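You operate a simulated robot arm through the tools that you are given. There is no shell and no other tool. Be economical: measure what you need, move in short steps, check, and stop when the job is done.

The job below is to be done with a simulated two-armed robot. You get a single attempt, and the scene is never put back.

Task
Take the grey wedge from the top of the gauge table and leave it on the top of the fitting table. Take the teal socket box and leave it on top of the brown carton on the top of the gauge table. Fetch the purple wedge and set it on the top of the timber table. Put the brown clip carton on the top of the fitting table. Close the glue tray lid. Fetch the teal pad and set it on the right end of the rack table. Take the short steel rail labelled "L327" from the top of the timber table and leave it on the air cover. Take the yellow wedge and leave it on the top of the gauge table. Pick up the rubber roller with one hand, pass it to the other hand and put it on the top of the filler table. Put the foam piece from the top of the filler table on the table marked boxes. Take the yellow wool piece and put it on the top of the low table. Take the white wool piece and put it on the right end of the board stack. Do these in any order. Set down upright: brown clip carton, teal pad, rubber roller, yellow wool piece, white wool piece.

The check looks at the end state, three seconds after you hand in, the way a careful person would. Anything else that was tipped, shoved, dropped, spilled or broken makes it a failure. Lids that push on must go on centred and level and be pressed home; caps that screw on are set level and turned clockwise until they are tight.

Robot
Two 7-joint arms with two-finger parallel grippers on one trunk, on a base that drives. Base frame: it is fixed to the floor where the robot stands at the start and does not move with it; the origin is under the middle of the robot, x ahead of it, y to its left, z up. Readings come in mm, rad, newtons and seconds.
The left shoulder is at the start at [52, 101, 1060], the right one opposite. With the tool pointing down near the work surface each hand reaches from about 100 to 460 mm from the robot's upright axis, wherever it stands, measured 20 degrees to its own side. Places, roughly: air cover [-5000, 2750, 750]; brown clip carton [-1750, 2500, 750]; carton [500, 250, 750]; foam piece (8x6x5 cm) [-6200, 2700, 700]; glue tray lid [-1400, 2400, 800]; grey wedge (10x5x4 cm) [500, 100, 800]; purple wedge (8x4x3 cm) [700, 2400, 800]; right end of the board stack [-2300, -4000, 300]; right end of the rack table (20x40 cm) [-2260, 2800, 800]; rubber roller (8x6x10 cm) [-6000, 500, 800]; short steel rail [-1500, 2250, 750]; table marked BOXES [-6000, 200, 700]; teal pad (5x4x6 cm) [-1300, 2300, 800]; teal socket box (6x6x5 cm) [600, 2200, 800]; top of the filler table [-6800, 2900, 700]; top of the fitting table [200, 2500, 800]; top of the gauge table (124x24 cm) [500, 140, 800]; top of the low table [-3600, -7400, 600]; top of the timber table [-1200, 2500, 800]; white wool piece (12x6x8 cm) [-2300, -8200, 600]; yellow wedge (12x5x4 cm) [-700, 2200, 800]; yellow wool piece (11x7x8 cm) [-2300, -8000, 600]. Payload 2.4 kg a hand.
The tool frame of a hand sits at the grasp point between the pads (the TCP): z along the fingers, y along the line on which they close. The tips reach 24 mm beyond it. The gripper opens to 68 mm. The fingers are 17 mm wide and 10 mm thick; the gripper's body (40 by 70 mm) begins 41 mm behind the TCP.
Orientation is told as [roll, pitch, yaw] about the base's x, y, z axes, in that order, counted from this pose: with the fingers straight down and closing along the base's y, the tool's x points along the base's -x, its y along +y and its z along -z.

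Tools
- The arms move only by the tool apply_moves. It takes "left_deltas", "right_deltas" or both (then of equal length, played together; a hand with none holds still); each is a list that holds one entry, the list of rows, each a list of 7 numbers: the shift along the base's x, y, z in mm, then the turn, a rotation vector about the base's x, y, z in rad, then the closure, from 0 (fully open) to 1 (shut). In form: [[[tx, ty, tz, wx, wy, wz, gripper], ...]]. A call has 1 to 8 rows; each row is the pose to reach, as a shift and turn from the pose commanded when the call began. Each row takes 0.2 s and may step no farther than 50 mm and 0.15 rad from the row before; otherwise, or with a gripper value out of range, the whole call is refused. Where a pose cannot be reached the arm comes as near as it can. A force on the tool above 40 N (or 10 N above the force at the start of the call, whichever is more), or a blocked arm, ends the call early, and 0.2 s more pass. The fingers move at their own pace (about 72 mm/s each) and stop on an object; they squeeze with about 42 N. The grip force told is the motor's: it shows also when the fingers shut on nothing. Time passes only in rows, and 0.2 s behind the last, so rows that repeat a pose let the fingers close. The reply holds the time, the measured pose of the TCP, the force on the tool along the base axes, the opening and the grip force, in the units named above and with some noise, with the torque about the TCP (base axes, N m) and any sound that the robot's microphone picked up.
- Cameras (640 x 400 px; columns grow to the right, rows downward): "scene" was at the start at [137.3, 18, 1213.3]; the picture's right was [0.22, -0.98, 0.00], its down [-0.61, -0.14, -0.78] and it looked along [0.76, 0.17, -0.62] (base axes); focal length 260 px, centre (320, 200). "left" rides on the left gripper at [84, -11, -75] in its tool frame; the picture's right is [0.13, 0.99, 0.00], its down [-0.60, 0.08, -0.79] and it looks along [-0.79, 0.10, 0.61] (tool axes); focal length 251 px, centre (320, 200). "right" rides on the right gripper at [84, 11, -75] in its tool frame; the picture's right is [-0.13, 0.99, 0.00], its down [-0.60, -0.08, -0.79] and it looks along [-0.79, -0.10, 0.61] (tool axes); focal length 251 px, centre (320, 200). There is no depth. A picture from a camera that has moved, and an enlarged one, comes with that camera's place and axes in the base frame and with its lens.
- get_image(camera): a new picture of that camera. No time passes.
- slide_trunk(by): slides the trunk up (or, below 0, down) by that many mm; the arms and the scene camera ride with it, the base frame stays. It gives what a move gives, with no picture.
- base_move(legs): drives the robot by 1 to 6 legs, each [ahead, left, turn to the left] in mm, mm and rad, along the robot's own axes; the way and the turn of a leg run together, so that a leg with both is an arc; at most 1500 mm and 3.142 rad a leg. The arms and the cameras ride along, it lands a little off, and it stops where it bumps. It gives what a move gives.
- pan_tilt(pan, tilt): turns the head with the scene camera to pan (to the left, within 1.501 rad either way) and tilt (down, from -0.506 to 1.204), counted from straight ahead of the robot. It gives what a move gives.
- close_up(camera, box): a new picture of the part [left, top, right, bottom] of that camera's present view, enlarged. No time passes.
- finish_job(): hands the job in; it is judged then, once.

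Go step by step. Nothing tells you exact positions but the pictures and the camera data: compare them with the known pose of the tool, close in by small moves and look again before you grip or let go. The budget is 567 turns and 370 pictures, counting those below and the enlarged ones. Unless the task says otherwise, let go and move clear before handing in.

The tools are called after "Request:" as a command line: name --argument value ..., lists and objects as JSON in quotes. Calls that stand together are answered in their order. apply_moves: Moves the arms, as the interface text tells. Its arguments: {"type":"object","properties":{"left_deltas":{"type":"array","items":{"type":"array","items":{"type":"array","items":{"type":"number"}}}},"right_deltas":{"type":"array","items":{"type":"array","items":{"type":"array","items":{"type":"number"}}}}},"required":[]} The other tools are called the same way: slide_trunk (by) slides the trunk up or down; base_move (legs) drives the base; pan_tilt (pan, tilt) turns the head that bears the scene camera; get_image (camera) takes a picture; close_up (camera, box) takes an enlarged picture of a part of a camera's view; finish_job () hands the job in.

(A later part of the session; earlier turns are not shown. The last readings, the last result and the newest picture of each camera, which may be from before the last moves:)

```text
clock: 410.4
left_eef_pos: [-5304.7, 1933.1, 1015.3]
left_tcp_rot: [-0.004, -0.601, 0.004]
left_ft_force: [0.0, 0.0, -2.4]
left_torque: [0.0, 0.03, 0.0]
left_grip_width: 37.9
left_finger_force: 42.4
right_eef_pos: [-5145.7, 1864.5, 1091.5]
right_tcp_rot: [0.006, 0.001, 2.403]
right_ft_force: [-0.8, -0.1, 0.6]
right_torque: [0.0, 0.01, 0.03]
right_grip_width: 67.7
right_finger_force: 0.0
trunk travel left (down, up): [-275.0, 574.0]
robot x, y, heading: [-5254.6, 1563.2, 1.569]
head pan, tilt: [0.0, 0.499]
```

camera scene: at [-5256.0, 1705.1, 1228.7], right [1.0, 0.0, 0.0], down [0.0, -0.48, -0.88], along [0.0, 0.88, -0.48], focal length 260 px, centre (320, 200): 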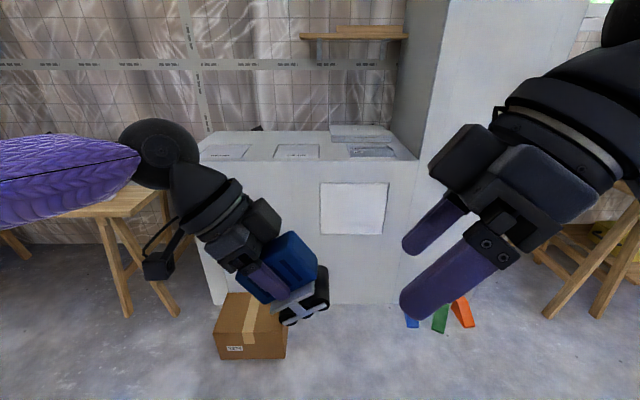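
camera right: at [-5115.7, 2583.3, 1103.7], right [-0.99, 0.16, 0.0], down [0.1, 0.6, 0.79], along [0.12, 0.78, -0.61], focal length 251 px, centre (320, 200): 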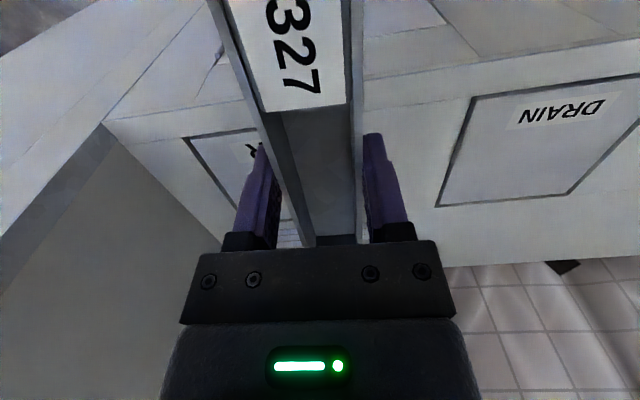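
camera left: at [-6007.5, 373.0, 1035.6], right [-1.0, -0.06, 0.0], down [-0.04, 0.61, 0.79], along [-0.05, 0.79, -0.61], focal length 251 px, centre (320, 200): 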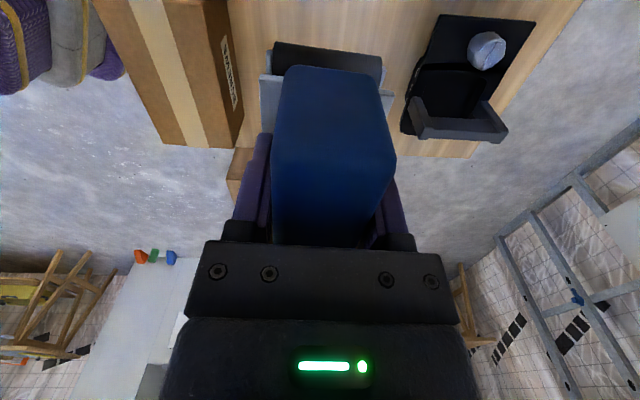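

Request:
apply_moves --right_deltas '[[[10, 25, -20, 0, 0, 0, 0], [20, 50, -40, 0, 0, 0, 0], [30, 70, -56, 0, 0, 0.1, 0], [30, 70, -56, 0, 0, 0.25, 0], [30, 70, -56, 0, 0, 0.4, 0], [30, 70, -56, 0, 0, 0.55, 0], [30, 70, -56, 0, 0, 0.7, 0], [30, 70, -56, 0, 0, 0.74, 0]]]'

```text
clock: 412.2
left_eef_pos: [-5304.9, 1933.5, 1014.5]
left_tcp_rot: [-0.001, -0.601, 0.001]
left_ft_force: [0.0, 0.1, -2.7]
left_torque: [0.02, 0.03, -0.04]
left_grip_width: 37.7
left_finger_force: 42.1
right_eef_pos: [-5180.3, 1807.9, 1064.8]
right_tcp_rot: [0.004, 0.0, 3.142]
right_ft_force: [-1.3, 0.3, 0.5]
right_torque: [0.02, 0.01, -0.01]
right_grip_width: 68.1
right_finger_force: 0.1
right hand out of reach, approached as far as the arm can: row 3, 4, 5, 6, 7, 8
trunk travel left (down, up): [-275.0, 574.0]
robot x, y, heading: [-5255.6, 1563.1, 1.561]
head pan, tilt: [0.0, 0.499]
```

Request:
apply_moves --right_deltas '[[[30, 10, 0, 0, 0, -0.12, 0], [60, 20, 0, 0, 0, -0.24, 0], [90, 30, -10, 0, 0, -0.36, 0], [130, 40, -20, 0, 0, -0.48, 0], [170, 60, -30, 0, 0, -0.55, 0], [200, 80, -30, 0, 0, -0.55, 0]]]'

```text
clock: 413.6
left_eef_pos: [-5305.1, 1933.5, 1015.1]
left_tcp_rot: [-0.001, -0.599, 0.003]
left_ft_force: [0.3, 0.3, -2.9]
left_torque: [0.0, 0.02, 0.02]
left_grip_width: 37.7
left_finger_force: 42.2
right_eef_pos: [-5061.4, 1835.4, 1041.9]
right_tcp_rot: [0.004, -0.001, 2.593]
right_ft_force: [0.2, -0.4, 0.1]
right_torque: [-0.01, 0.01, -0.01]
right_grip_width: 68.1
right_finger_force: 0.3
right hand out of reach, approached as far as the arm can: row 2, 3, 4, 5, 6
trunk travel left (down, up): [-275.0, 574.0]
robot x, y, heading: [-5257.8, 1559.9, 1.565]
head pan, tilt: [0.0, 0.499]
```

Request:
apply_moves --right_deltas '[[[0, 0, 0, 0, 0, -0.15, 0], [0, 0, 0, 0, 0, -0.3, 0], [0, 0, 0, 0, 0, -0.45, 0], [0, 0, 0, 0, 0, -0.6, 0], [0, 0, 0, 0, 0, -0.75, 0], [0, 0, 0, 0, 0, -0.9, 0]]]'

Request:
get_image --camera "scene"

```text
clock: 415.0
left_eef_pos: [-5305.6, 1933.2, 1015.5]
left_tcp_rot: [-0.002, -0.602, 0.001]
left_ft_force: [-0.3, -0.5, -2.4]
left_torque: [0.01, 0.04, 0.01]
left_grip_width: 37.7
left_finger_force: 42.0
right_eef_pos: [-5060.0, 1836.1, 1042.8]
right_tcp_rot: [0.003, 0.0, 1.69]
right_ft_force: [-0.6, 0.2, 0.9]
right_torque: [0.0, 0.0, -0.02]
right_grip_width: 68.1
right_finger_force: 0.0
trunk travel left (down, up): [-275.0, 574.0]
robot x, y, heading: [-5258.4, 1561.6, 1.564]
head pan, tilt: [0.0, 0.499]
```

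```text
172 pictures are left
camera scene: at [-5255.9, 1704.9, 1228.7], right [1.0, 0.0, 0.0], down [0.0, -0.48, -0.88], along [0.0, 0.88, -0.48], focal length 260 px, centre (320, 200)
```

scene: 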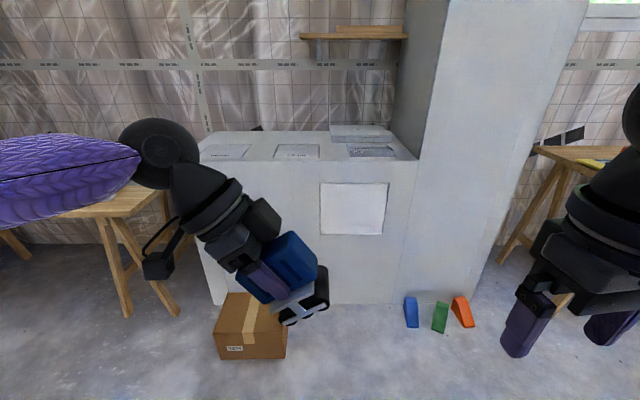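

New plan: the right hand takes its comfortable yaw (camera inward-up) and tilts left by 0.65, gripping the block's right end. First I'll turn it to yaw 0.

Request:
apply_moves --right_deltas '[[[-10, 10, 5, 0, 0, -0.15, 0], [-20, 20, 10, 0, 0, -0.3, 0], [-30, 30, 15, 0, 0, -0.45, 0], [-40, 40, 20, 0, 0, -0.6, 0], [-45, 50, 25, 0, 0, -0.75, 0], [-45, 60, 30, 0, 0, -0.9, 0], [-45, 70, 35, 0, 0, -1.05, 0], [-45, 80, 40, 0, 0, -1.2, 0]]]'

Request:
apply_moves --right_deltas '[[[0, 0, 0, 0, 0, -0.15, 0], [0, 0, 0, 0, 0, -0.3, 0], [0, 0, 0, 0, 0, -0.45, 0], [0, 0, 0, 0, 0, -0.49, 0]]]' --left_deltas '[[[8, -4, -4, 0, -0.02, 0, 1], [16, -8, -8, 0, -0.04, 0, 1], [24, -12, -12, 0, -0.05, 0, 1], [33, -13, -15, 0, -0.05, 0, 1]]]'

```text
clock: 416.8
left_eef_pos: [-5305.4, 1935.0, 1014.1]
left_tcp_rot: [-0.003, -0.601, 0.002]
left_ft_force: [0.9, -0.4, -3.1]
left_torque: [0.02, 0.02, 0.0]
left_grip_width: 37.7
left_finger_force: 42.3
right_eef_pos: [-5104.9, 1919.3, 1081.1]
right_tcp_rot: [0.004, 0.0, 0.492]
right_ft_force: [0.1, 1.1, 0.4]
right_torque: [-0.02, 0.05, -0.01]
right_grip_width: 67.9
right_finger_force: 0.3
trunk travel left (down, up): [-275.0, 574.0]
robot x, y, heading: [-5256.4, 1565.1, 1.566]
head pan, tilt: [0.0, 0.499]
```

```text
clock: 417.8
left_eef_pos: [-5271.6, 1920.9, 1000.2]
left_tcp_rot: [-0.003, -0.65, 0.002]
left_ft_force: [0.0, 0.1, -2.9]
left_torque: [-0.01, 0.06, -0.04]
left_grip_width: 37.5
left_finger_force: 42.2
right_eef_pos: [-5104.3, 1918.1, 1081.3]
right_tcp_rot: [0.004, -0.002, 0.001]
right_ft_force: [-0.3, -0.6, 0.3]
right_torque: [0.01, 0.04, 0.02]
right_grip_width: 67.8
right_finger_force: 0.0
trunk travel left (down, up): [-275.0, 574.0]
robot x, y, heading: [-5257.9, 1559.4, 1.567]
head pan, tilt: [0.0, 0.499]
```

Request:
apply_moves --right_deltas '[[[-5, 0, 5, 0, 0.13, 0, 0], [-15, 1, 10, 0, 0.26, 0, 0], [-25, 2, 20, 0, 0.39, 0, 0], [-40, 3, 30, 0, 0.52, 0, 0], [-55, 3, 38, 0, 0.65, 0, 0]]]'

Request:
get_image --camera "scene"

Request:
get_image --camera "right"

```text
clock: 419.0
left_eef_pos: [-5272.8, 1920.8, 1001.7]
left_tcp_rot: [-0.003, -0.652, 0.001]
left_ft_force: [0.3, 0.3, -2.9]
left_torque: [-0.01, 0.0, 0.03]
left_grip_width: 37.8
left_finger_force: 41.3
right_eef_pos: [-5158.8, 1920.3, 1119.8]
right_tcp_rot: [0.007, 0.652, 0.005]
right_ft_force: [0.4, 0.1, 0.1]
right_torque: [-0.01, -0.02, -0.01]
right_grip_width: 68.2
right_finger_force: 0.1
trunk travel left (down, up): [-275.0, 574.0]
robot x, y, heading: [-5253.0, 1558.5, 1.568]
head pan, tilt: [0.0, 0.499]
```

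```text
171 pictures are left
camera scene: at [-5255.9, 1705.0, 1228.7], right [1.0, 0.0, 0.0], down [0.0, -0.48, -0.88], along [0.0, 0.88, -0.48], focal length 260 px, centre (320, 200)
```

scene: 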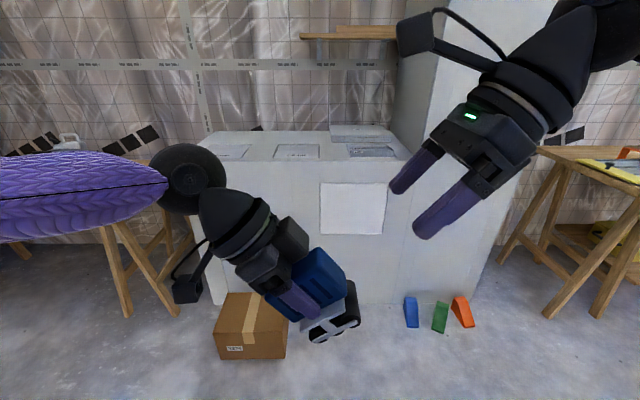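

```text
170 pictures are left
camera right: at [-5181.6, 1930.4, 1229.8], right [0.1, 0.99, -0.07], down [0.96, -0.08, 0.27], along [0.26, -0.1, -0.96], focal length 251 px, centre (320, 200)
```

right: 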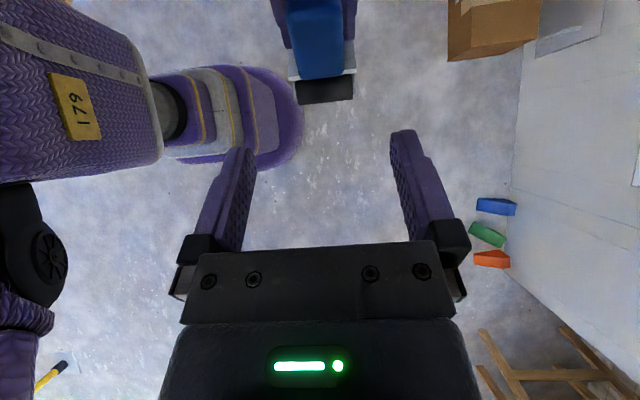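

Both hands are posed well. I'll slide the right hand along its axis onto the block's end.

Request:
apply_moves --right_deltas '[[[-24, 0, -28, 0, 0, 0, 0], [-46, 0, -54, 0, 0, 0, 0], [-64, 0, -76, 0, 0, 0, 0]]]'

Request:
get_image --camera "scene"

Request:
get_image --camera "right"

```text
clock: 419.8
left_eef_pos: [-5272.8, 1919.9, 1000.7]
left_tcp_rot: [-0.003, -0.65, 0.001]
left_ft_force: [0.9, 0.3, -1.4]
left_torque: [-0.01, 0.04, -0.02]
left_grip_width: 37.9
left_finger_force: 42.3
right_eef_pos: [-5223.3, 1919.8, 1041.1]
right_tcp_rot: [0.004, 0.649, 0.005]
right_ft_force: [0.0, -0.4, -0.9]
right_torque: [0.0, 0.01, 0.0]
right_grip_width: 67.9
right_finger_force: 0.1
trunk travel left (down, up): [-275.0, 574.0]
robot x, y, heading: [-5257.3, 1560.6, 1.561]
head pan, tilt: [0.0, 0.499]
```

```text
169 pictures are left
camera scene: at [-5256.0, 1705.1, 1228.7], right [1.0, 0.0, 0.0], down [0.0, -0.48, -0.88], along [0.0, 0.88, -0.48], focal length 260 px, centre (320, 200)
```

scene: 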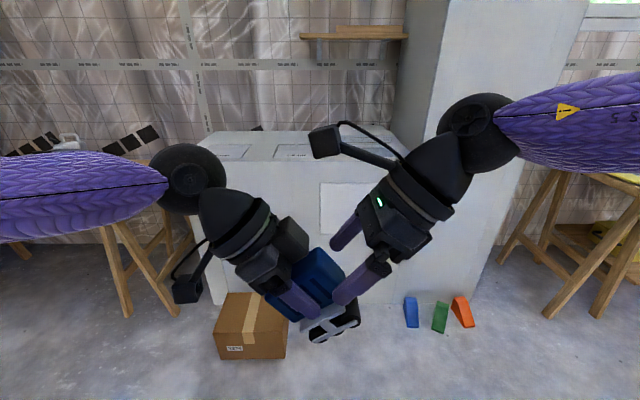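

```text
168 pictures are left
camera right: at [-5246.0, 1930.1, 1151.5], right [0.1, 0.99, -0.07], down [0.96, -0.08, 0.27], along [0.26, -0.1, -0.96], focal length 251 px, centre (320, 200)
```

right: 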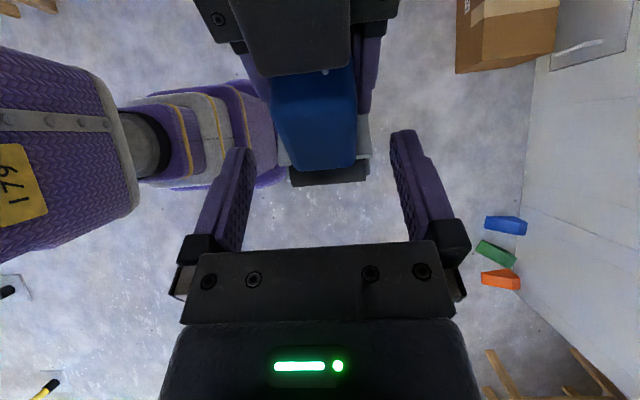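

Request:
apply_moves --right_deltas '[[[-10, 0, -10, 0, 0, 0, 0], [-18, 0, -18, 0, 0, 0, 0]]]'

Request:
close_up --camera "scene" --box '[220, 180, 420, 360]'

Request:
get_image --camera "right"

```text
clock: 420.4
left_eef_pos: [-5272.6, 1919.5, 1001.4]
left_tcp_rot: [-0.003, -0.651, 0.002]
left_ft_force: [0.2, -0.6, -3.9]
left_torque: [-0.01, 0.02, 0.02]
left_grip_width: 37.6
left_finger_force: 41.7
right_eef_pos: [-5240.8, 1920.9, 1022.7]
right_tcp_rot: [0.007, 0.649, 0.005]
right_ft_force: [1.0, 0.6, 0.2]
right_torque: [-0.01, -0.05, -0.01]
right_grip_width: 68.0
right_finger_force: 0.0
trunk travel left (down, up): [-275.0, 574.0]
robot x, y, heading: [-5259.1, 1558.8, 1.568]
head pan, tilt: [0.0, 0.499]
```

```text
2.22 times, centred on (320, 270) of scene
camera zoom: at [-5256.0, 1705.1, 1228.7], right [1.0, 0.0, 0.0], down [0.0, -0.48, -0.88], along [0.0, 0.88, -0.48], focal length 577 px, centre (320, 44)
```

zoom: 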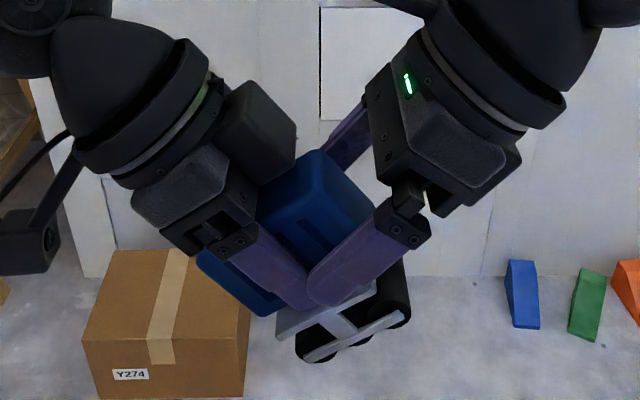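

```text
166 pictures are left
camera right: at [-5263.6, 1930.6, 1133.5], right [0.1, 0.99, -0.07], down [0.96, -0.08, 0.27], along [0.26, -0.1, -0.96], focal length 251 px, centre (320, 200)
```

right: 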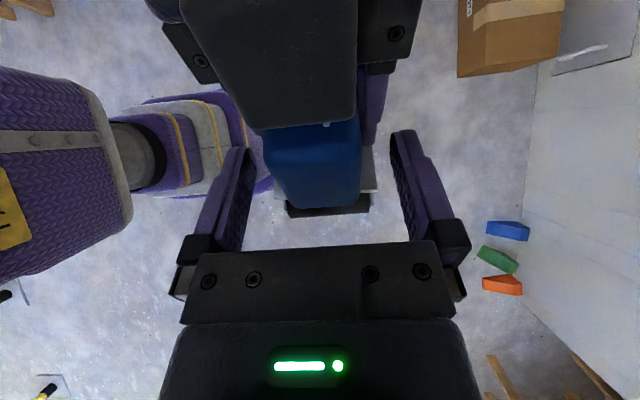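

I'll back off 5 mm so the fingertips don't foul, then close the right hand.

Request:
apply_moves --right_deltas '[[[4, -1, 5, 0, 0, 0, 0.2], [4, -1, 5, 0, 0, 0, 0.4], [4, -1, 5, 0, 0, 0, 0.7], [4, -1, 5, 0, 0, 0, 1], [4, -1, 5, 0, 0, 0, 1]]]'

Request:
get_image --camera "right"

Request:
close_up --camera "scene" --box '[220, 180, 420, 360]'

```text
clock: 421.6
left_eef_pos: [-5271.6, 1920.5, 1001.1]
left_tcp_rot: [-0.002, -0.651, 0.003]
left_ft_force: [0.9, -3.2, -0.9]
left_torque: [0.32, 0.18, -0.1]
left_grip_width: 37.4
left_finger_force: 41.7
right_eef_pos: [-5237.3, 1920.4, 1028.2]
right_tcp_rot: [0.004, 0.649, 0.003]
right_ft_force: [-1.4, 3.0, -0.9]
right_torque: [-0.26, -0.2, -0.04]
right_grip_width: 37.6
right_finger_force: 41.7
trunk travel left (down, up): [-275.0, 574.0]
robot x, y, heading: [-5255.8, 1563.1, 1.565]
head pan, tilt: [0.0, 0.499]
```

```text
165 pictures are left
camera right: at [-5259.2, 1929.9, 1139.1], right [0.1, 0.99, -0.07], down [0.96, -0.08, 0.27], along [0.26, -0.1, -0.96], focal length 251 px, centre (320, 200)
```

right: 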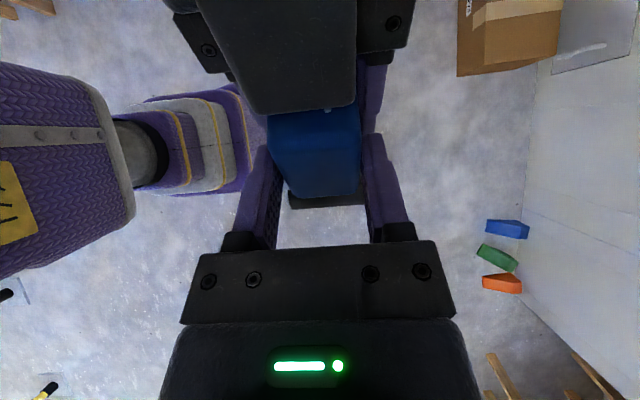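

```text
2.22 times, centred on (320, 270) of scene
camera zoom: at [-5255.9, 1705.0, 1228.7], right [1.0, 0.0, 0.0], down [0.0, -0.48, -0.88], along [0.0, 0.88, -0.48], focal length 577 px, centre (320, 44)
```

zoom: 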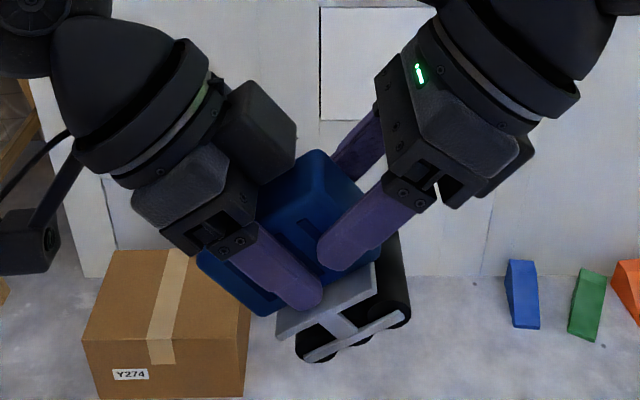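

Both hands hold it. I'll open the left and withdraw along its own axis.

Request:
apply_moves --left_deltas '[[[0, 0, 0, 0, 0, 0, 0.4], [0, 0, 0, 0, 0, 0, 0], [0, 0, 0, 0, 0, 0, 0], [-15, 0, 20, 0, 0, 0, 0], [-36, 0, 48, 0, 0, 0, 0], [-60, 0, 80, 0, 0, 0, 0], [-85, -10, 100, 0, 0, 0, 0], [-120, -20, 105, 0, 0, 0, 0]]]'

Request:
get_image --camera "scene"

Request:
get_image --camera "right"

```text
clock: 423.4
left_eef_pos: [-5391.6, 1897.9, 1106.8]
left_tcp_rot: [-0.004, -0.653, 0.002]
left_ft_force: [-0.3, 0.5, -0.1]
left_torque: [-0.01, -0.01, -0.02]
left_grip_width: 67.9
left_finger_force: 0.1
right_eef_pos: [-5237.2, 1918.7, 1028.6]
right_tcp_rot: [0.008, 0.649, 0.004]
right_ft_force: [0.2, 0.2, -0.1]
right_torque: [0.0, -0.04, -0.01]
right_grip_width: 37.6
right_finger_force: 41.5
trunk travel left (down, up): [-275.0, 574.0]
robot x, y, heading: [-5254.3, 1560.5, 1.566]
head pan, tilt: [0.0, 0.499]
```

```text
163 pictures are left
camera scene: at [-5256.1, 1704.9, 1228.8], right [1.0, 0.0, 0.0], down [0.0, -0.48, -0.88], along [0.0, 0.88, -0.48], focal length 260 px, centre (320, 200)
```

scene: 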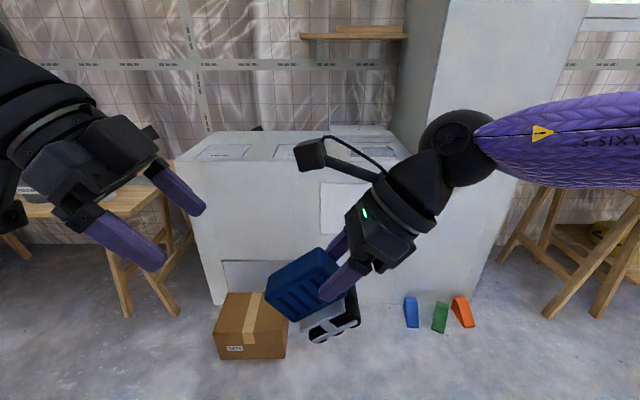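

```text
162 pictures are left
camera right: at [-5259.4, 1929.7, 1139.2], right [0.1, 0.99, -0.07], down [0.96, -0.08, 0.27], along [0.26, -0.1, -0.96], focal length 251 px, centre (320, 200)
```

right: 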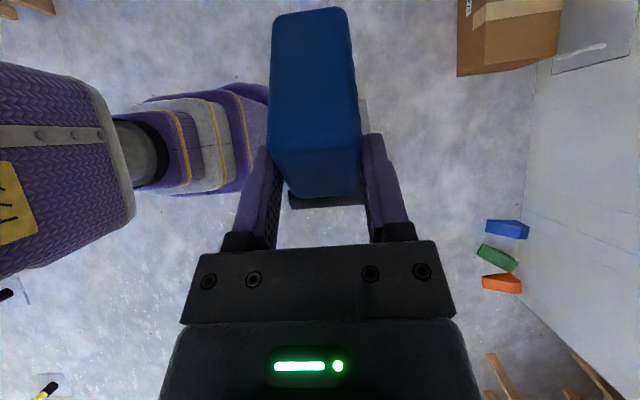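

Hand-over done: the right hand now holds the roller. I'll bring the left hand back to neutral and head to the filler table on the left.

Request:
apply_moves --left_deltas '[[[-5, 0, 0, 0, 0.13, 0, 0], [-5, 0, -10, 0, 0.26, 0, 0], [-5, 0, -20, 0, 0.39, 0, 0], [-5, 0, -30, 0, 0.52, 0, 0], [-5, 0, -40, 0, 0.65, 0, 0]]]'

Request:
apply_moves --left_deltas '[[[0, 0, 0, 0, 0, 0.15, 0], [0, 0, 0, 0, 0, 0.3, 0], [0, 0, 0, 0, 0, 0.45, 0], [0, 0, 0, 0, 0, 0.6, 0], [0, 0, 0, 0, 0, 0.75, 0], [0, 0, 0, 0, 0, 0.9, 0], [0, 0, 0, 0, 0, 1.05, 0], [0, 0, 0, 0, 0, 1.2, 0]]]'

Request:
base_move --legs '[[200, 0, 0], [0, 900, 0]]'

Request:
pan_tilt --pan 0.2 --tilt 0.45

Request:
get_image --camera "scene"

```text
clock: 424.6
left_eef_pos: [-5397.4, 1899.9, 1066.1]
left_tcp_rot: [-0.001, 0.004, 0.001]
left_ft_force: [0.7, -0.7, -0.5]
left_torque: [0.01, 0.02, -0.03]
left_grip_width: 68.2
left_finger_force: 0.0
right_eef_pos: [-5237.6, 1921.5, 1029.1]
right_tcp_rot: [0.006, 0.648, 0.002]
right_ft_force: [-0.2, 0.8, -0.6]
right_torque: [0.0, -0.08, 0.03]
right_grip_width: 37.8
right_finger_force: 42.3
trunk travel left (down, up): [-275.0, 574.0]
robot x, y, heading: [-5257.2, 1564.6, 1.563]
head pan, tilt: [0.0, 0.499]
```

```text
clock: 426.4
left_eef_pos: [-5396.7, 1900.8, 1065.8]
left_tcp_rot: [-0.002, -0.002, 1.203]
left_ft_force: [-0.3, -0.3, -0.1]
left_torque: [-0.03, 0.0, 0.02]
left_grip_width: 68.0
left_finger_force: 0.2
right_eef_pos: [-5236.9, 1920.0, 1029.4]
right_tcp_rot: [0.005, 0.649, 0.005]
right_ft_force: [0.3, 1.1, 0.1]
right_torque: [0.02, 0.0, -0.01]
right_grip_width: 37.4
right_finger_force: 42.0
trunk travel left (down, up): [-275.0, 574.0]
robot x, y, heading: [-5254.4, 1561.5, 1.566]
head pan, tilt: [0.0, 0.499]
```

```text
clock: 432.4
left_eef_pos: [-6308.4, 2103.8, 1065.6]
left_tcp_rot: [-0.002, 0.001, 1.196]
left_ft_force: [0.6, 0.1, -0.7]
left_torque: [0.02, -0.01, 0.0]
left_grip_width: 67.8
left_finger_force: 0.0
right_eef_pos: [-6148.1, 2123.3, 1029.1]
right_tcp_rot: [0.007, 0.651, -0.001]
right_ft_force: [0.6, 0.1, 0.2]
right_torque: [0.03, -0.07, -0.02]
right_grip_width: 37.6
right_finger_force: 41.8
trunk travel left (down, up): [-275.0, 574.0]
robot x, y, heading: [-6168.3, 1761.3, 1.565]
head pan, tilt: [0.0, 0.499]
```

```text
clock: 433.1
left_eef_pos: [-6307.3, 2105.1, 1066.8]
left_tcp_rot: [-0.002, -0.001, 1.197]
left_ft_force: [-1.0, 0.0, 0.8]
left_torque: [0.0, -0.02, -0.01]
left_grip_width: 67.9
left_finger_force: 0.1
right_eef_pos: [-6147.9, 2124.7, 1029.2]
right_tcp_rot: [0.006, 0.65, -0.001]
right_ft_force: [-0.2, 0.4, 0.3]
right_torque: [0.01, -0.08, -0.01]
right_grip_width: 37.6
right_finger_force: 41.7
trunk travel left (down, up): [-275.0, 574.0]
robot x, y, heading: [-6169.3, 1764.9, 1.563]
head pan, tilt: [0.201, 0.45]
```

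```text
161 pictures are left
camera scene: at [-6185.5, 1907.6, 1233.2], right [0.98, 0.19, 0.0], down [0.08, -0.43, -0.9], along [-0.17, 0.88, -0.44], focal length 260 px, centre (320, 200)
```

scene: 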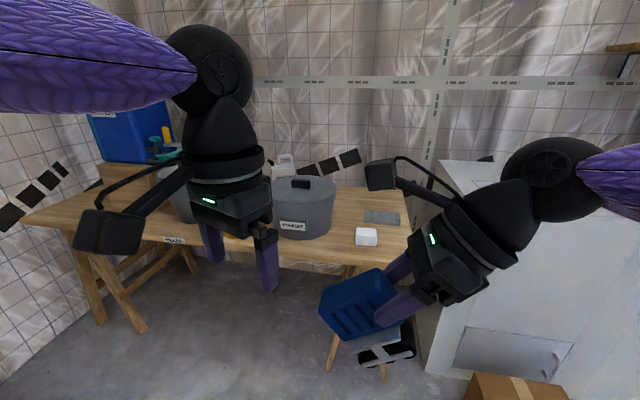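

Request:
close_up --camera "scene" --box '[140, 130, 440, 290]'

Request:
pan_tilt --pan 0.75 --tilt 0.4

Request:
get_image --camera "scene"

```text
2.13 times, centred on (290, 210) of scene
camera zoom: at [-6185.5, 1907.6, 1233.2], right [0.98, 0.19, 0.0], down [0.08, -0.43, -0.9], along [-0.17, 0.88, -0.44], focal length 554 px, centre (384, 179)
```

zoom: 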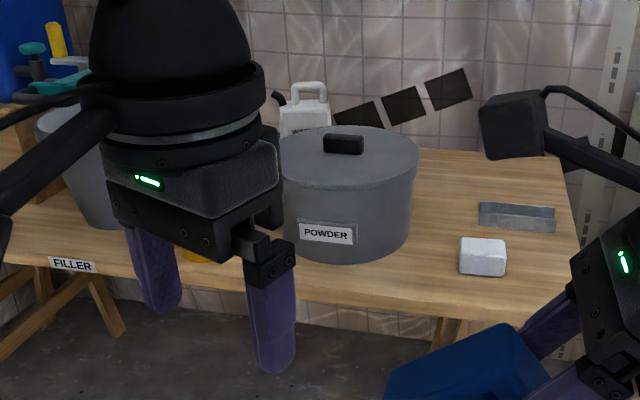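

```text
clock: 434.1
left_eef_pos: [-6308.7, 2105.0, 1066.0]
left_tcp_rot: [-0.002, -0.001, 1.197]
left_ft_force: [0.2, -0.2, 0.0]
left_torque: [0.01, 0.02, -0.03]
left_grip_width: 67.8
left_finger_force: 0.1
right_eef_pos: [-6147.9, 2124.4, 1028.7]
right_tcp_rot: [0.007, 0.65, 0.0]
right_ft_force: [-0.4, 0.3, 0.1]
right_torque: [0.04, -0.06, -0.02]
right_grip_width: 37.4
right_finger_force: 41.7
trunk travel left (down, up): [-275.0, 574.0]
robot x, y, heading: [-6166.5, 1763.4, 1.565]
head pan, tilt: [0.75, 0.4]
```

```text
159 pictures are left
camera scene: at [-6230.6, 1885.8, 1237.9], right [0.74, 0.67, 0.0], down [0.26, -0.29, -0.92], along [-0.62, 0.68, -0.39], focal length 260 px, centre (320, 200)
```

scene: 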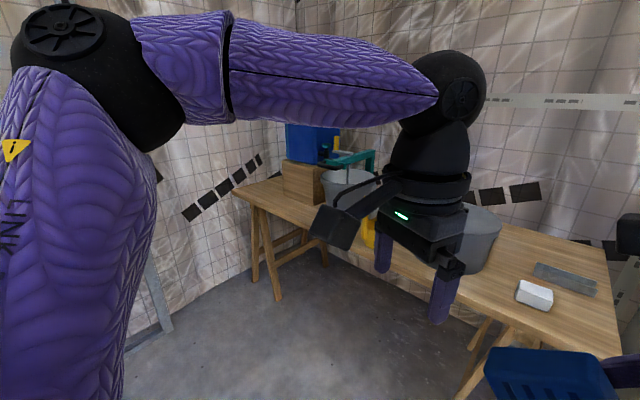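

The filler table's top is at z ≈ 745, with the white foam block at about (−6170, 2605). Plan: pick up the foam first with the left hand, then set the roller in that spot. I'll shift the right hand outward and drive in.

Request:
apply_moves --right_deltas '[[[40, 0, 10, 0, 0, 0, 1], [80, 0, 20, 0, 0, 0, 1], [120, 0, 30, 0, 0, 0, 1]]]' --left_deltas '[[[0, 0, 0, 0, 0, 0.12, 0], [0, 0, 0, 0, 0, 0.24, 0], [0, 0, 0, 0, 0, 0.37, 0]]]'

Request:
base_move --legs '[[0, -100, 0], [450, 0, 0]]'

Request:
pan_tilt --pan 0.1 --tilt 0.7

Request:
get_image --camera "scene"

Request:
get_image --camera "left"

```text
clock: 434.9
left_eef_pos: [-6307.9, 2104.8, 1066.1]
left_tcp_rot: [0.0, 0.0, 1.57]
left_ft_force: [0.6, 1.2, 0.4]
left_torque: [0.02, 0.01, 0.02]
left_grip_width: 67.8
left_finger_force: 0.1
right_eef_pos: [-6029.0, 2124.0, 1060.9]
right_tcp_rot: [0.007, 0.649, 0.0]
right_ft_force: [-1.4, 0.7, -1.8]
right_torque: [0.0, -0.06, 0.0]
right_grip_width: 37.8
right_finger_force: 41.9
trunk travel left (down, up): [-275.0, 574.0]
robot x, y, heading: [-6171.0, 1765.7, 1.561]
head pan, tilt: [0.75, 0.4]
```

```text
clock: 438.3
left_eef_pos: [-6208.8, 2554.5, 1065.9]
left_tcp_rot: [0.001, -0.001, 1.575]
left_ft_force: [-0.2, 0.8, 0.5]
left_torque: [0.04, 0.0, -0.01]
left_grip_width: 67.9
left_finger_force: 0.0
right_eef_pos: [-5929.5, 2576.9, 1059.7]
right_tcp_rot: [0.006, 0.65, 0.004]
right_ft_force: [-1.1, -0.1, -2.9]
right_torque: [0.01, -0.05, 0.01]
right_grip_width: 37.5
right_finger_force: 42.6
trunk travel left (down, up): [-275.0, 574.0]
robot x, y, heading: [-6070.3, 2218.1, 1.574]
head pan, tilt: [0.75, 0.4]
```

```text
clock: 439.4
left_eef_pos: [-6209.0, 2554.2, 1066.7]
left_tcp_rot: [0.0, 0.001, 1.574]
left_ft_force: [0.4, 0.2, 0.9]
left_torque: [0.02, 0.04, -0.02]
left_grip_width: 68.0
left_finger_force: 0.1
right_eef_pos: [-5930.9, 2577.1, 1060.5]
right_tcp_rot: [0.008, 0.647, 0.007]
right_ft_force: [0.0, -0.3, -2.4]
right_torque: [-0.01, -0.03, 0.02]
right_grip_width: 37.7
right_finger_force: 42.4
trunk travel left (down, up): [-275.0, 574.0]
robot x, y, heading: [-6067.4, 2215.3, 1.566]
head pan, tilt: [0.099, 0.7]
```

```text
158 pictures are left
camera scene: at [-6075.5, 2353.3, 1211.1], right [1.0, 0.1, 0.0], down [0.06, -0.64, -0.76], along [-0.08, 0.76, -0.64], focal length 260 px, centre (320, 200)
```

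scene: 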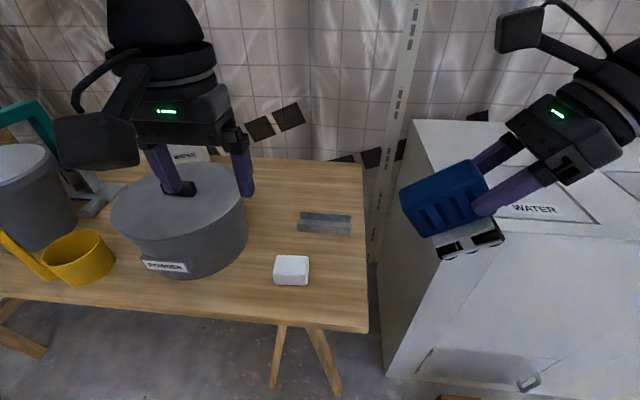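

```text
157 pictures are left
camera left: at [-6197.3, 2469.9, 1141.6], right [-0.99, -0.13, 0.0], down [-0.08, 0.6, 0.79], along [-0.11, 0.79, -0.61], focal length 251 px, centre (320, 200)
```

left: 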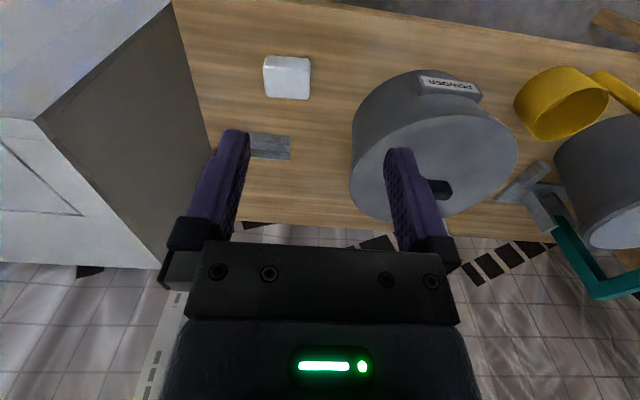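

The foam's top is at z ≈ 742 (table ≈ 695), centred around (−6173, 2677), with the front edge at y ≈ 2582. I'll drive 95 mm closer and line up the left hand.

Request:
base_move --legs '[[95, 0, 0]]'

Request:
apply_moves --left_deltas '[[[18, 10, -40, 0, 0, 0, 0], [35, 22, -85, 0, 0, 0, 0], [35, 22, -130, 0, 0, 0, 0], [35, 22, -175, 0, 0, 0, 0]]]'

Request:
get_image --camera "left"

Request:
close_up --camera "scene" --box '[180, 180, 400, 350]'

```text
clock: 440.5
left_eef_pos: [-6208.7, 2650.1, 1065.9]
left_tcp_rot: [0.0, 0.001, 1.576]
left_ft_force: [-0.5, -0.1, 0.3]
left_torque: [-0.03, -0.02, 0.03]
left_grip_width: 67.9
left_finger_force: 0.1
right_eef_pos: [-5931.1, 2673.2, 1060.7]
right_tcp_rot: [0.003, 0.649, 0.01]
right_ft_force: [-0.6, 0.5, -2.4]
right_torque: [0.0, -0.05, 0.04]
right_grip_width: 37.5
right_finger_force: 42.4
trunk travel left (down, up): [-275.0, 574.0]
robot x, y, heading: [-6063.8, 2312.1, 1.569]
head pan, tilt: [0.099, 0.7]
```

```text
clock: 441.5
left_eef_pos: [-6173.5, 2672.9, 889.6]
left_tcp_rot: [-0.002, 0.0, 1.576]
left_ft_force: [-0.4, 0.2, 0.0]
left_torque: [-0.01, -0.02, -0.01]
left_grip_width: 67.7
left_finger_force: 0.0
right_eef_pos: [-5931.0, 2672.9, 1060.4]
right_tcp_rot: [0.006, 0.648, 0.01]
right_ft_force: [0.9, -1.0, -2.7]
right_torque: [-0.01, -0.08, -0.01]
right_grip_width: 37.4
right_finger_force: 42.0
trunk travel left (down, up): [-275.0, 574.0]
robot x, y, heading: [-6068.6, 2310.1, 1.568]
head pan, tilt: [0.099, 0.7]
```

```text
156 pictures are left
camera left: at [-6162.2, 2588.6, 965.1], right [-0.99, -0.13, 0.0], down [-0.08, 0.6, 0.79], along [-0.11, 0.79, -0.61], focal length 251 px, centre (320, 200)
```

left: 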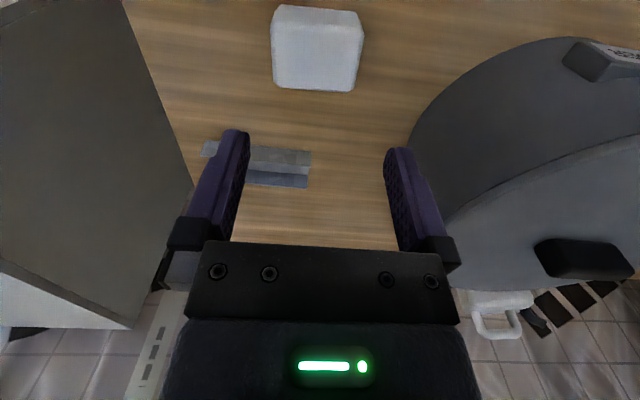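

```text
2.35 times, centred on (290, 265) of scene
camera zoom: at [-6075.5, 2448.0, 1211.0], right [1.0, 0.1, 0.0], down [0.06, -0.64, -0.76], along [-0.08, 0.76, -0.64], focal length 611 px, centre (391, 47)
```

zoom: 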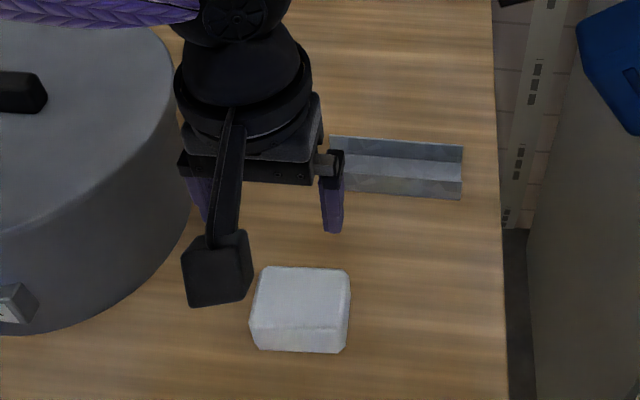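

The foam is about 70 mm wide in x and about 55 mm in y, so I'll turn the left hand to grip across y.

Request:
apply_moves --left_deltas '[[[0, 1, 0, 0, 0, 0.15, 0], [0, 2, 0, 0, 0, 0.3, 0], [0, 3, 0, 0, 0, 0.45, 0], [0, 4, 0, 0, 0, 0.6, 0], [0, 5, 0, 0, 0, 0.75, 0], [0, 6, 0, 0, 0, 0.9, 0], [0, 7, 0, 0, 0, 1.05, 0], [0, 8, 0, 0, 0, 1.2, 0]]]'

Request:
apply_moves --left_deltas '[[[0, 0, -20, 0, 0, 0.15, 0], [0, 0, -40, 0, 0, 0.3, 0], [0, 0, -60, 0, 0, 0.37, 0]]]'

Request:
get_image --camera "left"

Request:
close_up --camera "scene" --box '[180, 180, 400, 350]'

```text
clock: 443.3
left_eef_pos: [-6174.3, 2679.7, 890.9]
left_tcp_rot: [0.003, 0.003, 2.778]
left_ft_force: [0.5, 0.3, 0.5]
left_torque: [0.01, 0.0, 0.02]
left_grip_width: 67.8
left_finger_force: 0.1
right_eef_pos: [-5929.5, 2672.5, 1060.7]
right_tcp_rot: [0.005, 0.65, 0.008]
right_ft_force: [0.2, -0.2, -3.4]
right_torque: [0.0, -0.05, 0.05]
right_grip_width: 37.8
right_finger_force: 41.9
trunk travel left (down, up): [-275.0, 574.0]
robot x, y, heading: [-6065.3, 2308.9, 1.574]
head pan, tilt: [0.099, 0.7]
```

```text
clock: 444.1
left_eef_pos: [-6177.4, 2676.2, 832.7]
left_tcp_rot: [-0.002, 0.0, -3.136]
left_ft_force: [-0.5, 0.9, -0.7]
left_torque: [0.01, -0.01, -0.01]
left_grip_width: 67.9
left_finger_force: 0.0
left hand out of reach, approached as far as the arm can: row 3
right_eef_pos: [-5931.2, 2672.1, 1061.4]
right_tcp_rot: [0.008, 0.649, 0.008]
right_ft_force: [0.0, 0.4, -2.3]
right_torque: [-0.01, -0.02, -0.04]
right_grip_width: 37.7
right_finger_force: 42.1
trunk travel left (down, up): [-275.0, 574.0]
robot x, y, heading: [-6067.1, 2311.2, 1.573]
head pan, tilt: [0.099, 0.7]
```

```text
154 pictures are left
camera left: at [-6093.1, 2687.9, 908.6], right [0.14, -0.99, 0.0], down [-0.6, -0.08, 0.79], along [-0.79, -0.11, -0.61], focal length 251 px, centre (320, 200)
```

left: 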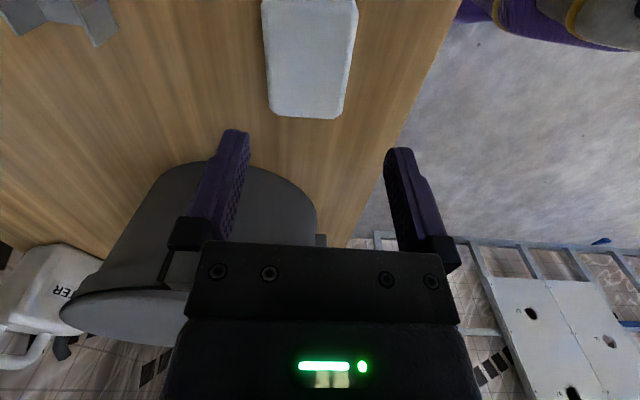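

```text
2.35 times, centred on (290, 265) of scene
camera zoom: at [-6075.5, 2447.9, 1211.0], right [1.0, 0.1, 0.0], down [0.06, -0.64, -0.76], along [-0.08, 0.76, -0.64], focal length 611 px, centre (391, 47)
```

zoom: 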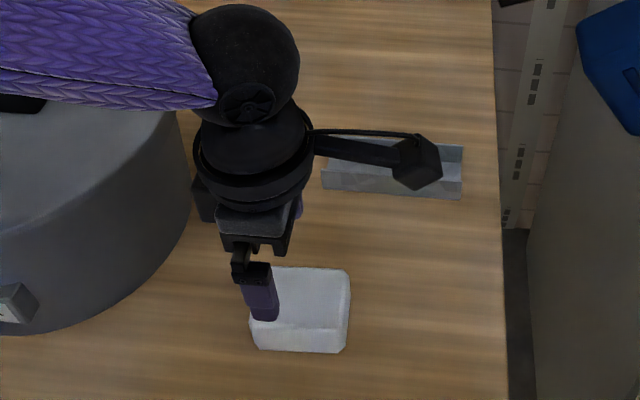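

I'm slightly out of reach, so I'll move the base 20 mm ahead and 8 mm right, then go down.

Request:
base_move --legs '[[22, -6, 0]]'

Request:
apply_moves --left_deltas '[[[2, -8, -25, 0, 0, 0, 0], [2, -12, -45, 0, 0, 0, 0], [2, -12, -45, 0, 0, 0, 0]]]'

Request:
get_image --camera "left"

Request:
close_up --camera "scene" --box '[180, 200, 400, 370]'

```text
clock: 444.9
left_eef_pos: [-6171.7, 2699.5, 832.6]
left_tcp_rot: [-0.002, 0.0, -3.136]
left_ft_force: [-0.3, -0.8, -0.2]
left_torque: [0.03, -0.01, 0.01]
left_grip_width: 68.0
left_finger_force: 0.0
right_eef_pos: [-5924.7, 2694.7, 1060.5]
right_tcp_rot: [0.005, 0.649, 0.009]
right_ft_force: [-1.5, 0.0, -2.3]
right_torque: [-0.02, -0.08, 0.01]
right_grip_width: 37.2
right_finger_force: 41.7
trunk travel left (down, up): [-275.0, 574.0]
robot x, y, heading: [-6059.0, 2332.4, 1.573]
head pan, tilt: [0.099, 0.7]
```

```text
clock: 445.7
left_eef_pos: [-6183.0, 2680.0, 801.2]
left_tcp_rot: [-0.002, 0.002, -3.137]
left_ft_force: [-0.1, 0.4, 0.1]
left_torque: [0.02, 0.03, -0.01]
left_grip_width: 67.7
left_finger_force: 0.1
left hand out of reach, approached as far as the arm can: row 1, 2, 3
right_eef_pos: [-5924.7, 2694.5, 1059.7]
right_tcp_rot: [0.008, 0.649, 0.008]
right_ft_force: [0.6, -0.6, -2.3]
right_torque: [-0.01, -0.05, 0.01]
right_grip_width: 37.7
right_finger_force: 41.7
trunk travel left (down, up): [-275.0, 574.0]
robot x, y, heading: [-6062.2, 2331.3, 1.569]
head pan, tilt: [0.099, 0.7]
```

```text
152 pictures are left
camera left: at [-6099.8, 2690.1, 876.0], right [0.13, -0.99, 0.0], down [-0.6, -0.08, 0.79], along [-0.79, -0.11, -0.61], focal length 251 px, centre (320, 200)
```

left: 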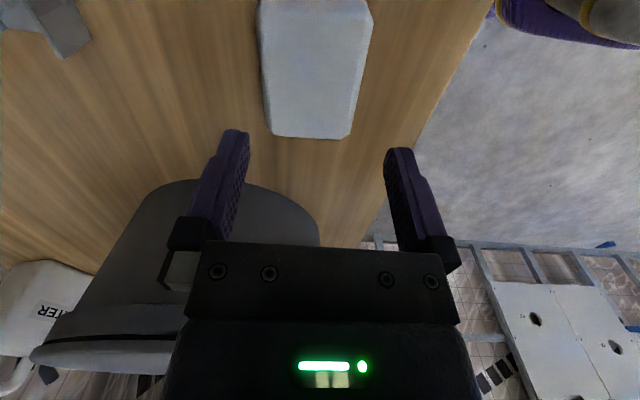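

```text
2.35 times, centred on (290, 285) of scene
camera zoom: at [-6069.7, 2469.9, 1211.0], right [1.0, 0.1, 0.0], down [0.06, -0.64, -0.76], along [-0.08, 0.76, -0.64], focal length 611 px, centre (391, 0)
```

zoom: 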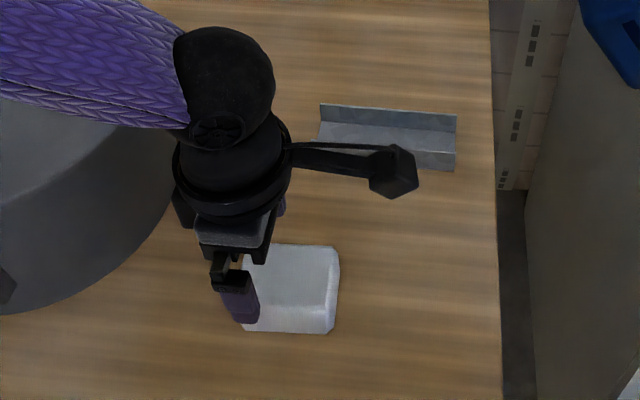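

The table is low, so the arm runs short. I'll raise the hand and lower the trunk 100 mm instead.

Request:
apply_moves --left_deltas '[[[0, 0, 45, 0, 0, 0, 0], [4, 0, 90, 0, 0, 0, 0], [4, 0, 125, 0, 0, 0, 0]]]'

Request:
slide_trunk --by -100

Request:
get_image --camera "left"

```text
clock: 446.5
left_eef_pos: [-6180.7, 2677.7, 925.5]
left_tcp_rot: [-0.004, -0.001, -3.139]
left_ft_force: [0.0, 0.3, 0.5]
left_torque: [-0.02, -0.01, 0.01]
left_grip_width: 68.0
left_finger_force: 0.0
right_eef_pos: [-5923.4, 2693.7, 1061.6]
right_tcp_rot: [0.008, 0.648, 0.009]
right_ft_force: [0.0, -0.3, -1.9]
right_torque: [0.03, -0.08, 0.0]
right_grip_width: 37.7
right_finger_force: 41.8
trunk travel left (down, up): [-275.0, 574.0]
robot x, y, heading: [-6060.9, 2333.8, 1.571]
head pan, tilt: [0.099, 0.7]
```

```text
clock: 447.8
left_eef_pos: [-6179.2, 2677.9, 825.5]
left_tcp_rot: [-0.002, 0.001, -3.139]
left_ft_force: [-0.5, -0.1, -0.7]
left_torque: [0.0, 0.03, 0.01]
left_grip_width: 68.1
left_finger_force: 0.0
right_eef_pos: [-5925.6, 2694.1, 961.8]
right_tcp_rot: [0.007, 0.65, 0.009]
right_ft_force: [-0.7, 0.7, -2.8]
right_torque: [0.01, -0.07, 0.0]
right_grip_width: 37.5
right_finger_force: 42.4
trunk travel left (down, up): [-175.0, 674.0]
robot x, y, heading: [-6061.4, 2335.2, 1.571]
head pan, tilt: [0.099, 0.7]
```

```text
150 pictures are left
camera left: at [-6096.1, 2690.0, 901.5], right [0.13, -0.99, 0.0], down [-0.6, -0.08, 0.79], along [-0.79, -0.1, -0.61], focal length 251 px, centre (320, 200)
```

left: 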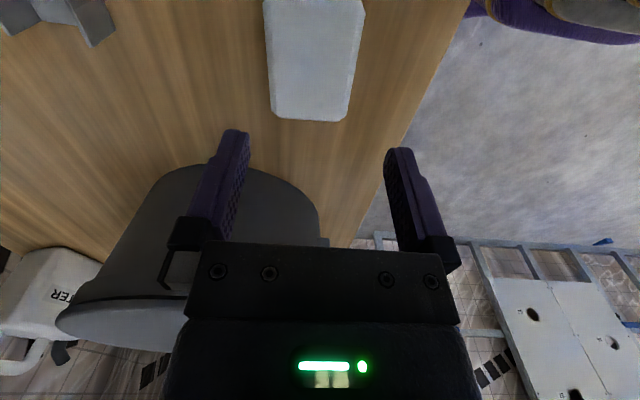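

Request:
apply_moves --left_deltas '[[[6, 2, -15, 0, 0, 0, 0], [11, 4, -32, 0, 0, 0, 0], [11, 4, -48, 0, 0, 0, 0]]]'

Request:
get_image --camera "left"

Request:
close_up --camera "scene" --box '[180, 180, 400, 350]'

```text
clock: 448.6
left_eef_pos: [-6168.1, 2683.6, 777.4]
left_tcp_rot: [-0.001, 0.002, -3.136]
left_ft_force: [0.0, 0.1, 0.0]
left_torque: [-0.01, 0.0, -0.01]
left_grip_width: 67.9
left_finger_force: 0.1
right_eef_pos: [-5925.1, 2694.1, 962.0]
right_tcp_rot: [0.005, 0.65, 0.008]
right_ft_force: [0.2, -0.9, -1.9]
right_torque: [0.01, -0.06, 0.02]
right_grip_width: 37.6
right_finger_force: 42.0
trunk travel left (down, up): [-175.0, 674.0]
robot x, y, heading: [-6062.3, 2327.1, 1.573]
head pan, tilt: [0.099, 0.7]
```

```text
149 pictures are left
camera left: at [-6085.2, 2693.6, 852.8], right [0.13, -0.99, 0.0], down [-0.6, -0.08, 0.79], along [-0.79, -0.11, -0.61], focal length 251 px, centre (320, 200)
```

left: 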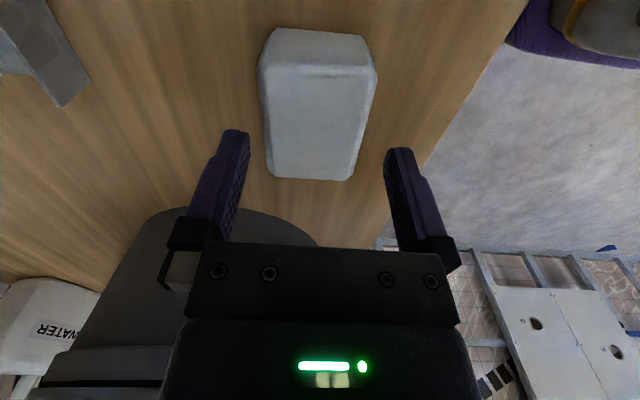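

```text
2.35 times, centred on (290, 265) of scene
camera zoom: at [-6069.6, 2495.2, 1109.2], right [1.0, 0.1, 0.0], down [0.06, -0.64, -0.76], along [-0.08, 0.76, -0.64], focal length 611 px, centre (391, 47)
```

zoom: 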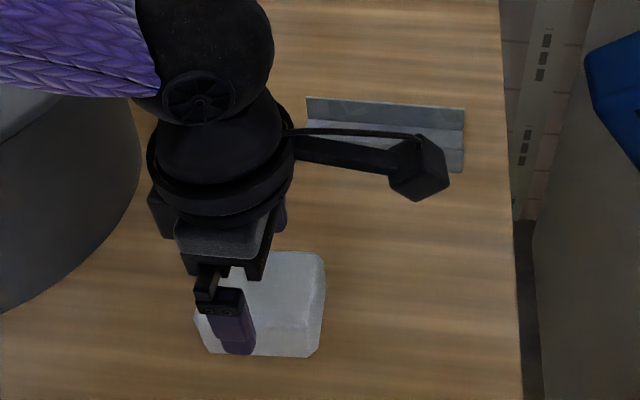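

Foam: top z ≈ 744, table ≈ 705, about 64×52 mm, centre (−6171, 2686). I'll descend and grip.

Request:
apply_moves --left_deltas '[[[-2, 2, -20, 0, 0, 0, 0], [-2, 2, -38, 0, 0, 0, 0], [-2, 2, -44, 0, 0, 0, 0], [-2, 2, -44, 0, 0, 0, 0.4], [-2, 2, -44, 0, 0, 0, 0.8], [-2, 2, -44, 0, 0, 0, 1], [-2, 2, -44, 0, 0, 0, 1]]]'

Request:
get_image --camera "left"

```text
clock: 450.2
left_eef_pos: [-6172.8, 2684.4, 734.4]
left_tcp_rot: [0.0, -0.002, -3.136]
left_ft_force: [-1.3, -0.8, 0.1]
left_torque: [-0.02, -0.01, 0.01]
left_grip_width: 53.8
left_finger_force: 41.6
right_eef_pos: [-5924.7, 2693.9, 960.5]
right_tcp_rot: [0.005, 0.649, 0.007]
right_ft_force: [0.3, 0.1, -1.6]
right_torque: [0.0, -0.09, -0.01]
right_grip_width: 37.7
right_finger_force: 43.0
trunk travel left (down, up): [-175.0, 674.0]
robot x, y, heading: [-6058.9, 2330.8, 1.571]
head pan, tilt: [0.099, 0.7]
```

```text
147 pictures are left
camera left: at [-6088.1, 2695.6, 809.2], right [0.13, -0.99, 0.0], down [-0.6, -0.08, 0.79], along [-0.79, -0.11, -0.61], focal length 251 px, centre (320, 200)
```

left: 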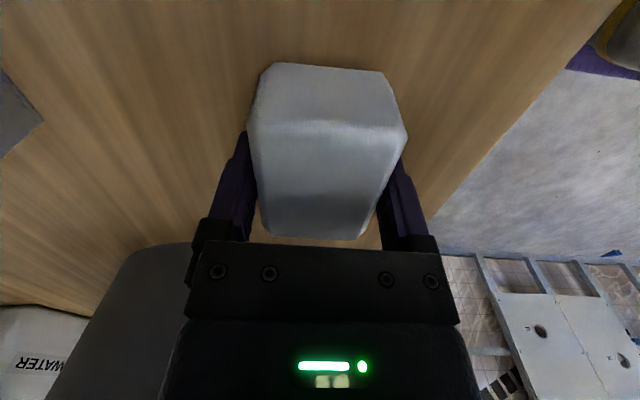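

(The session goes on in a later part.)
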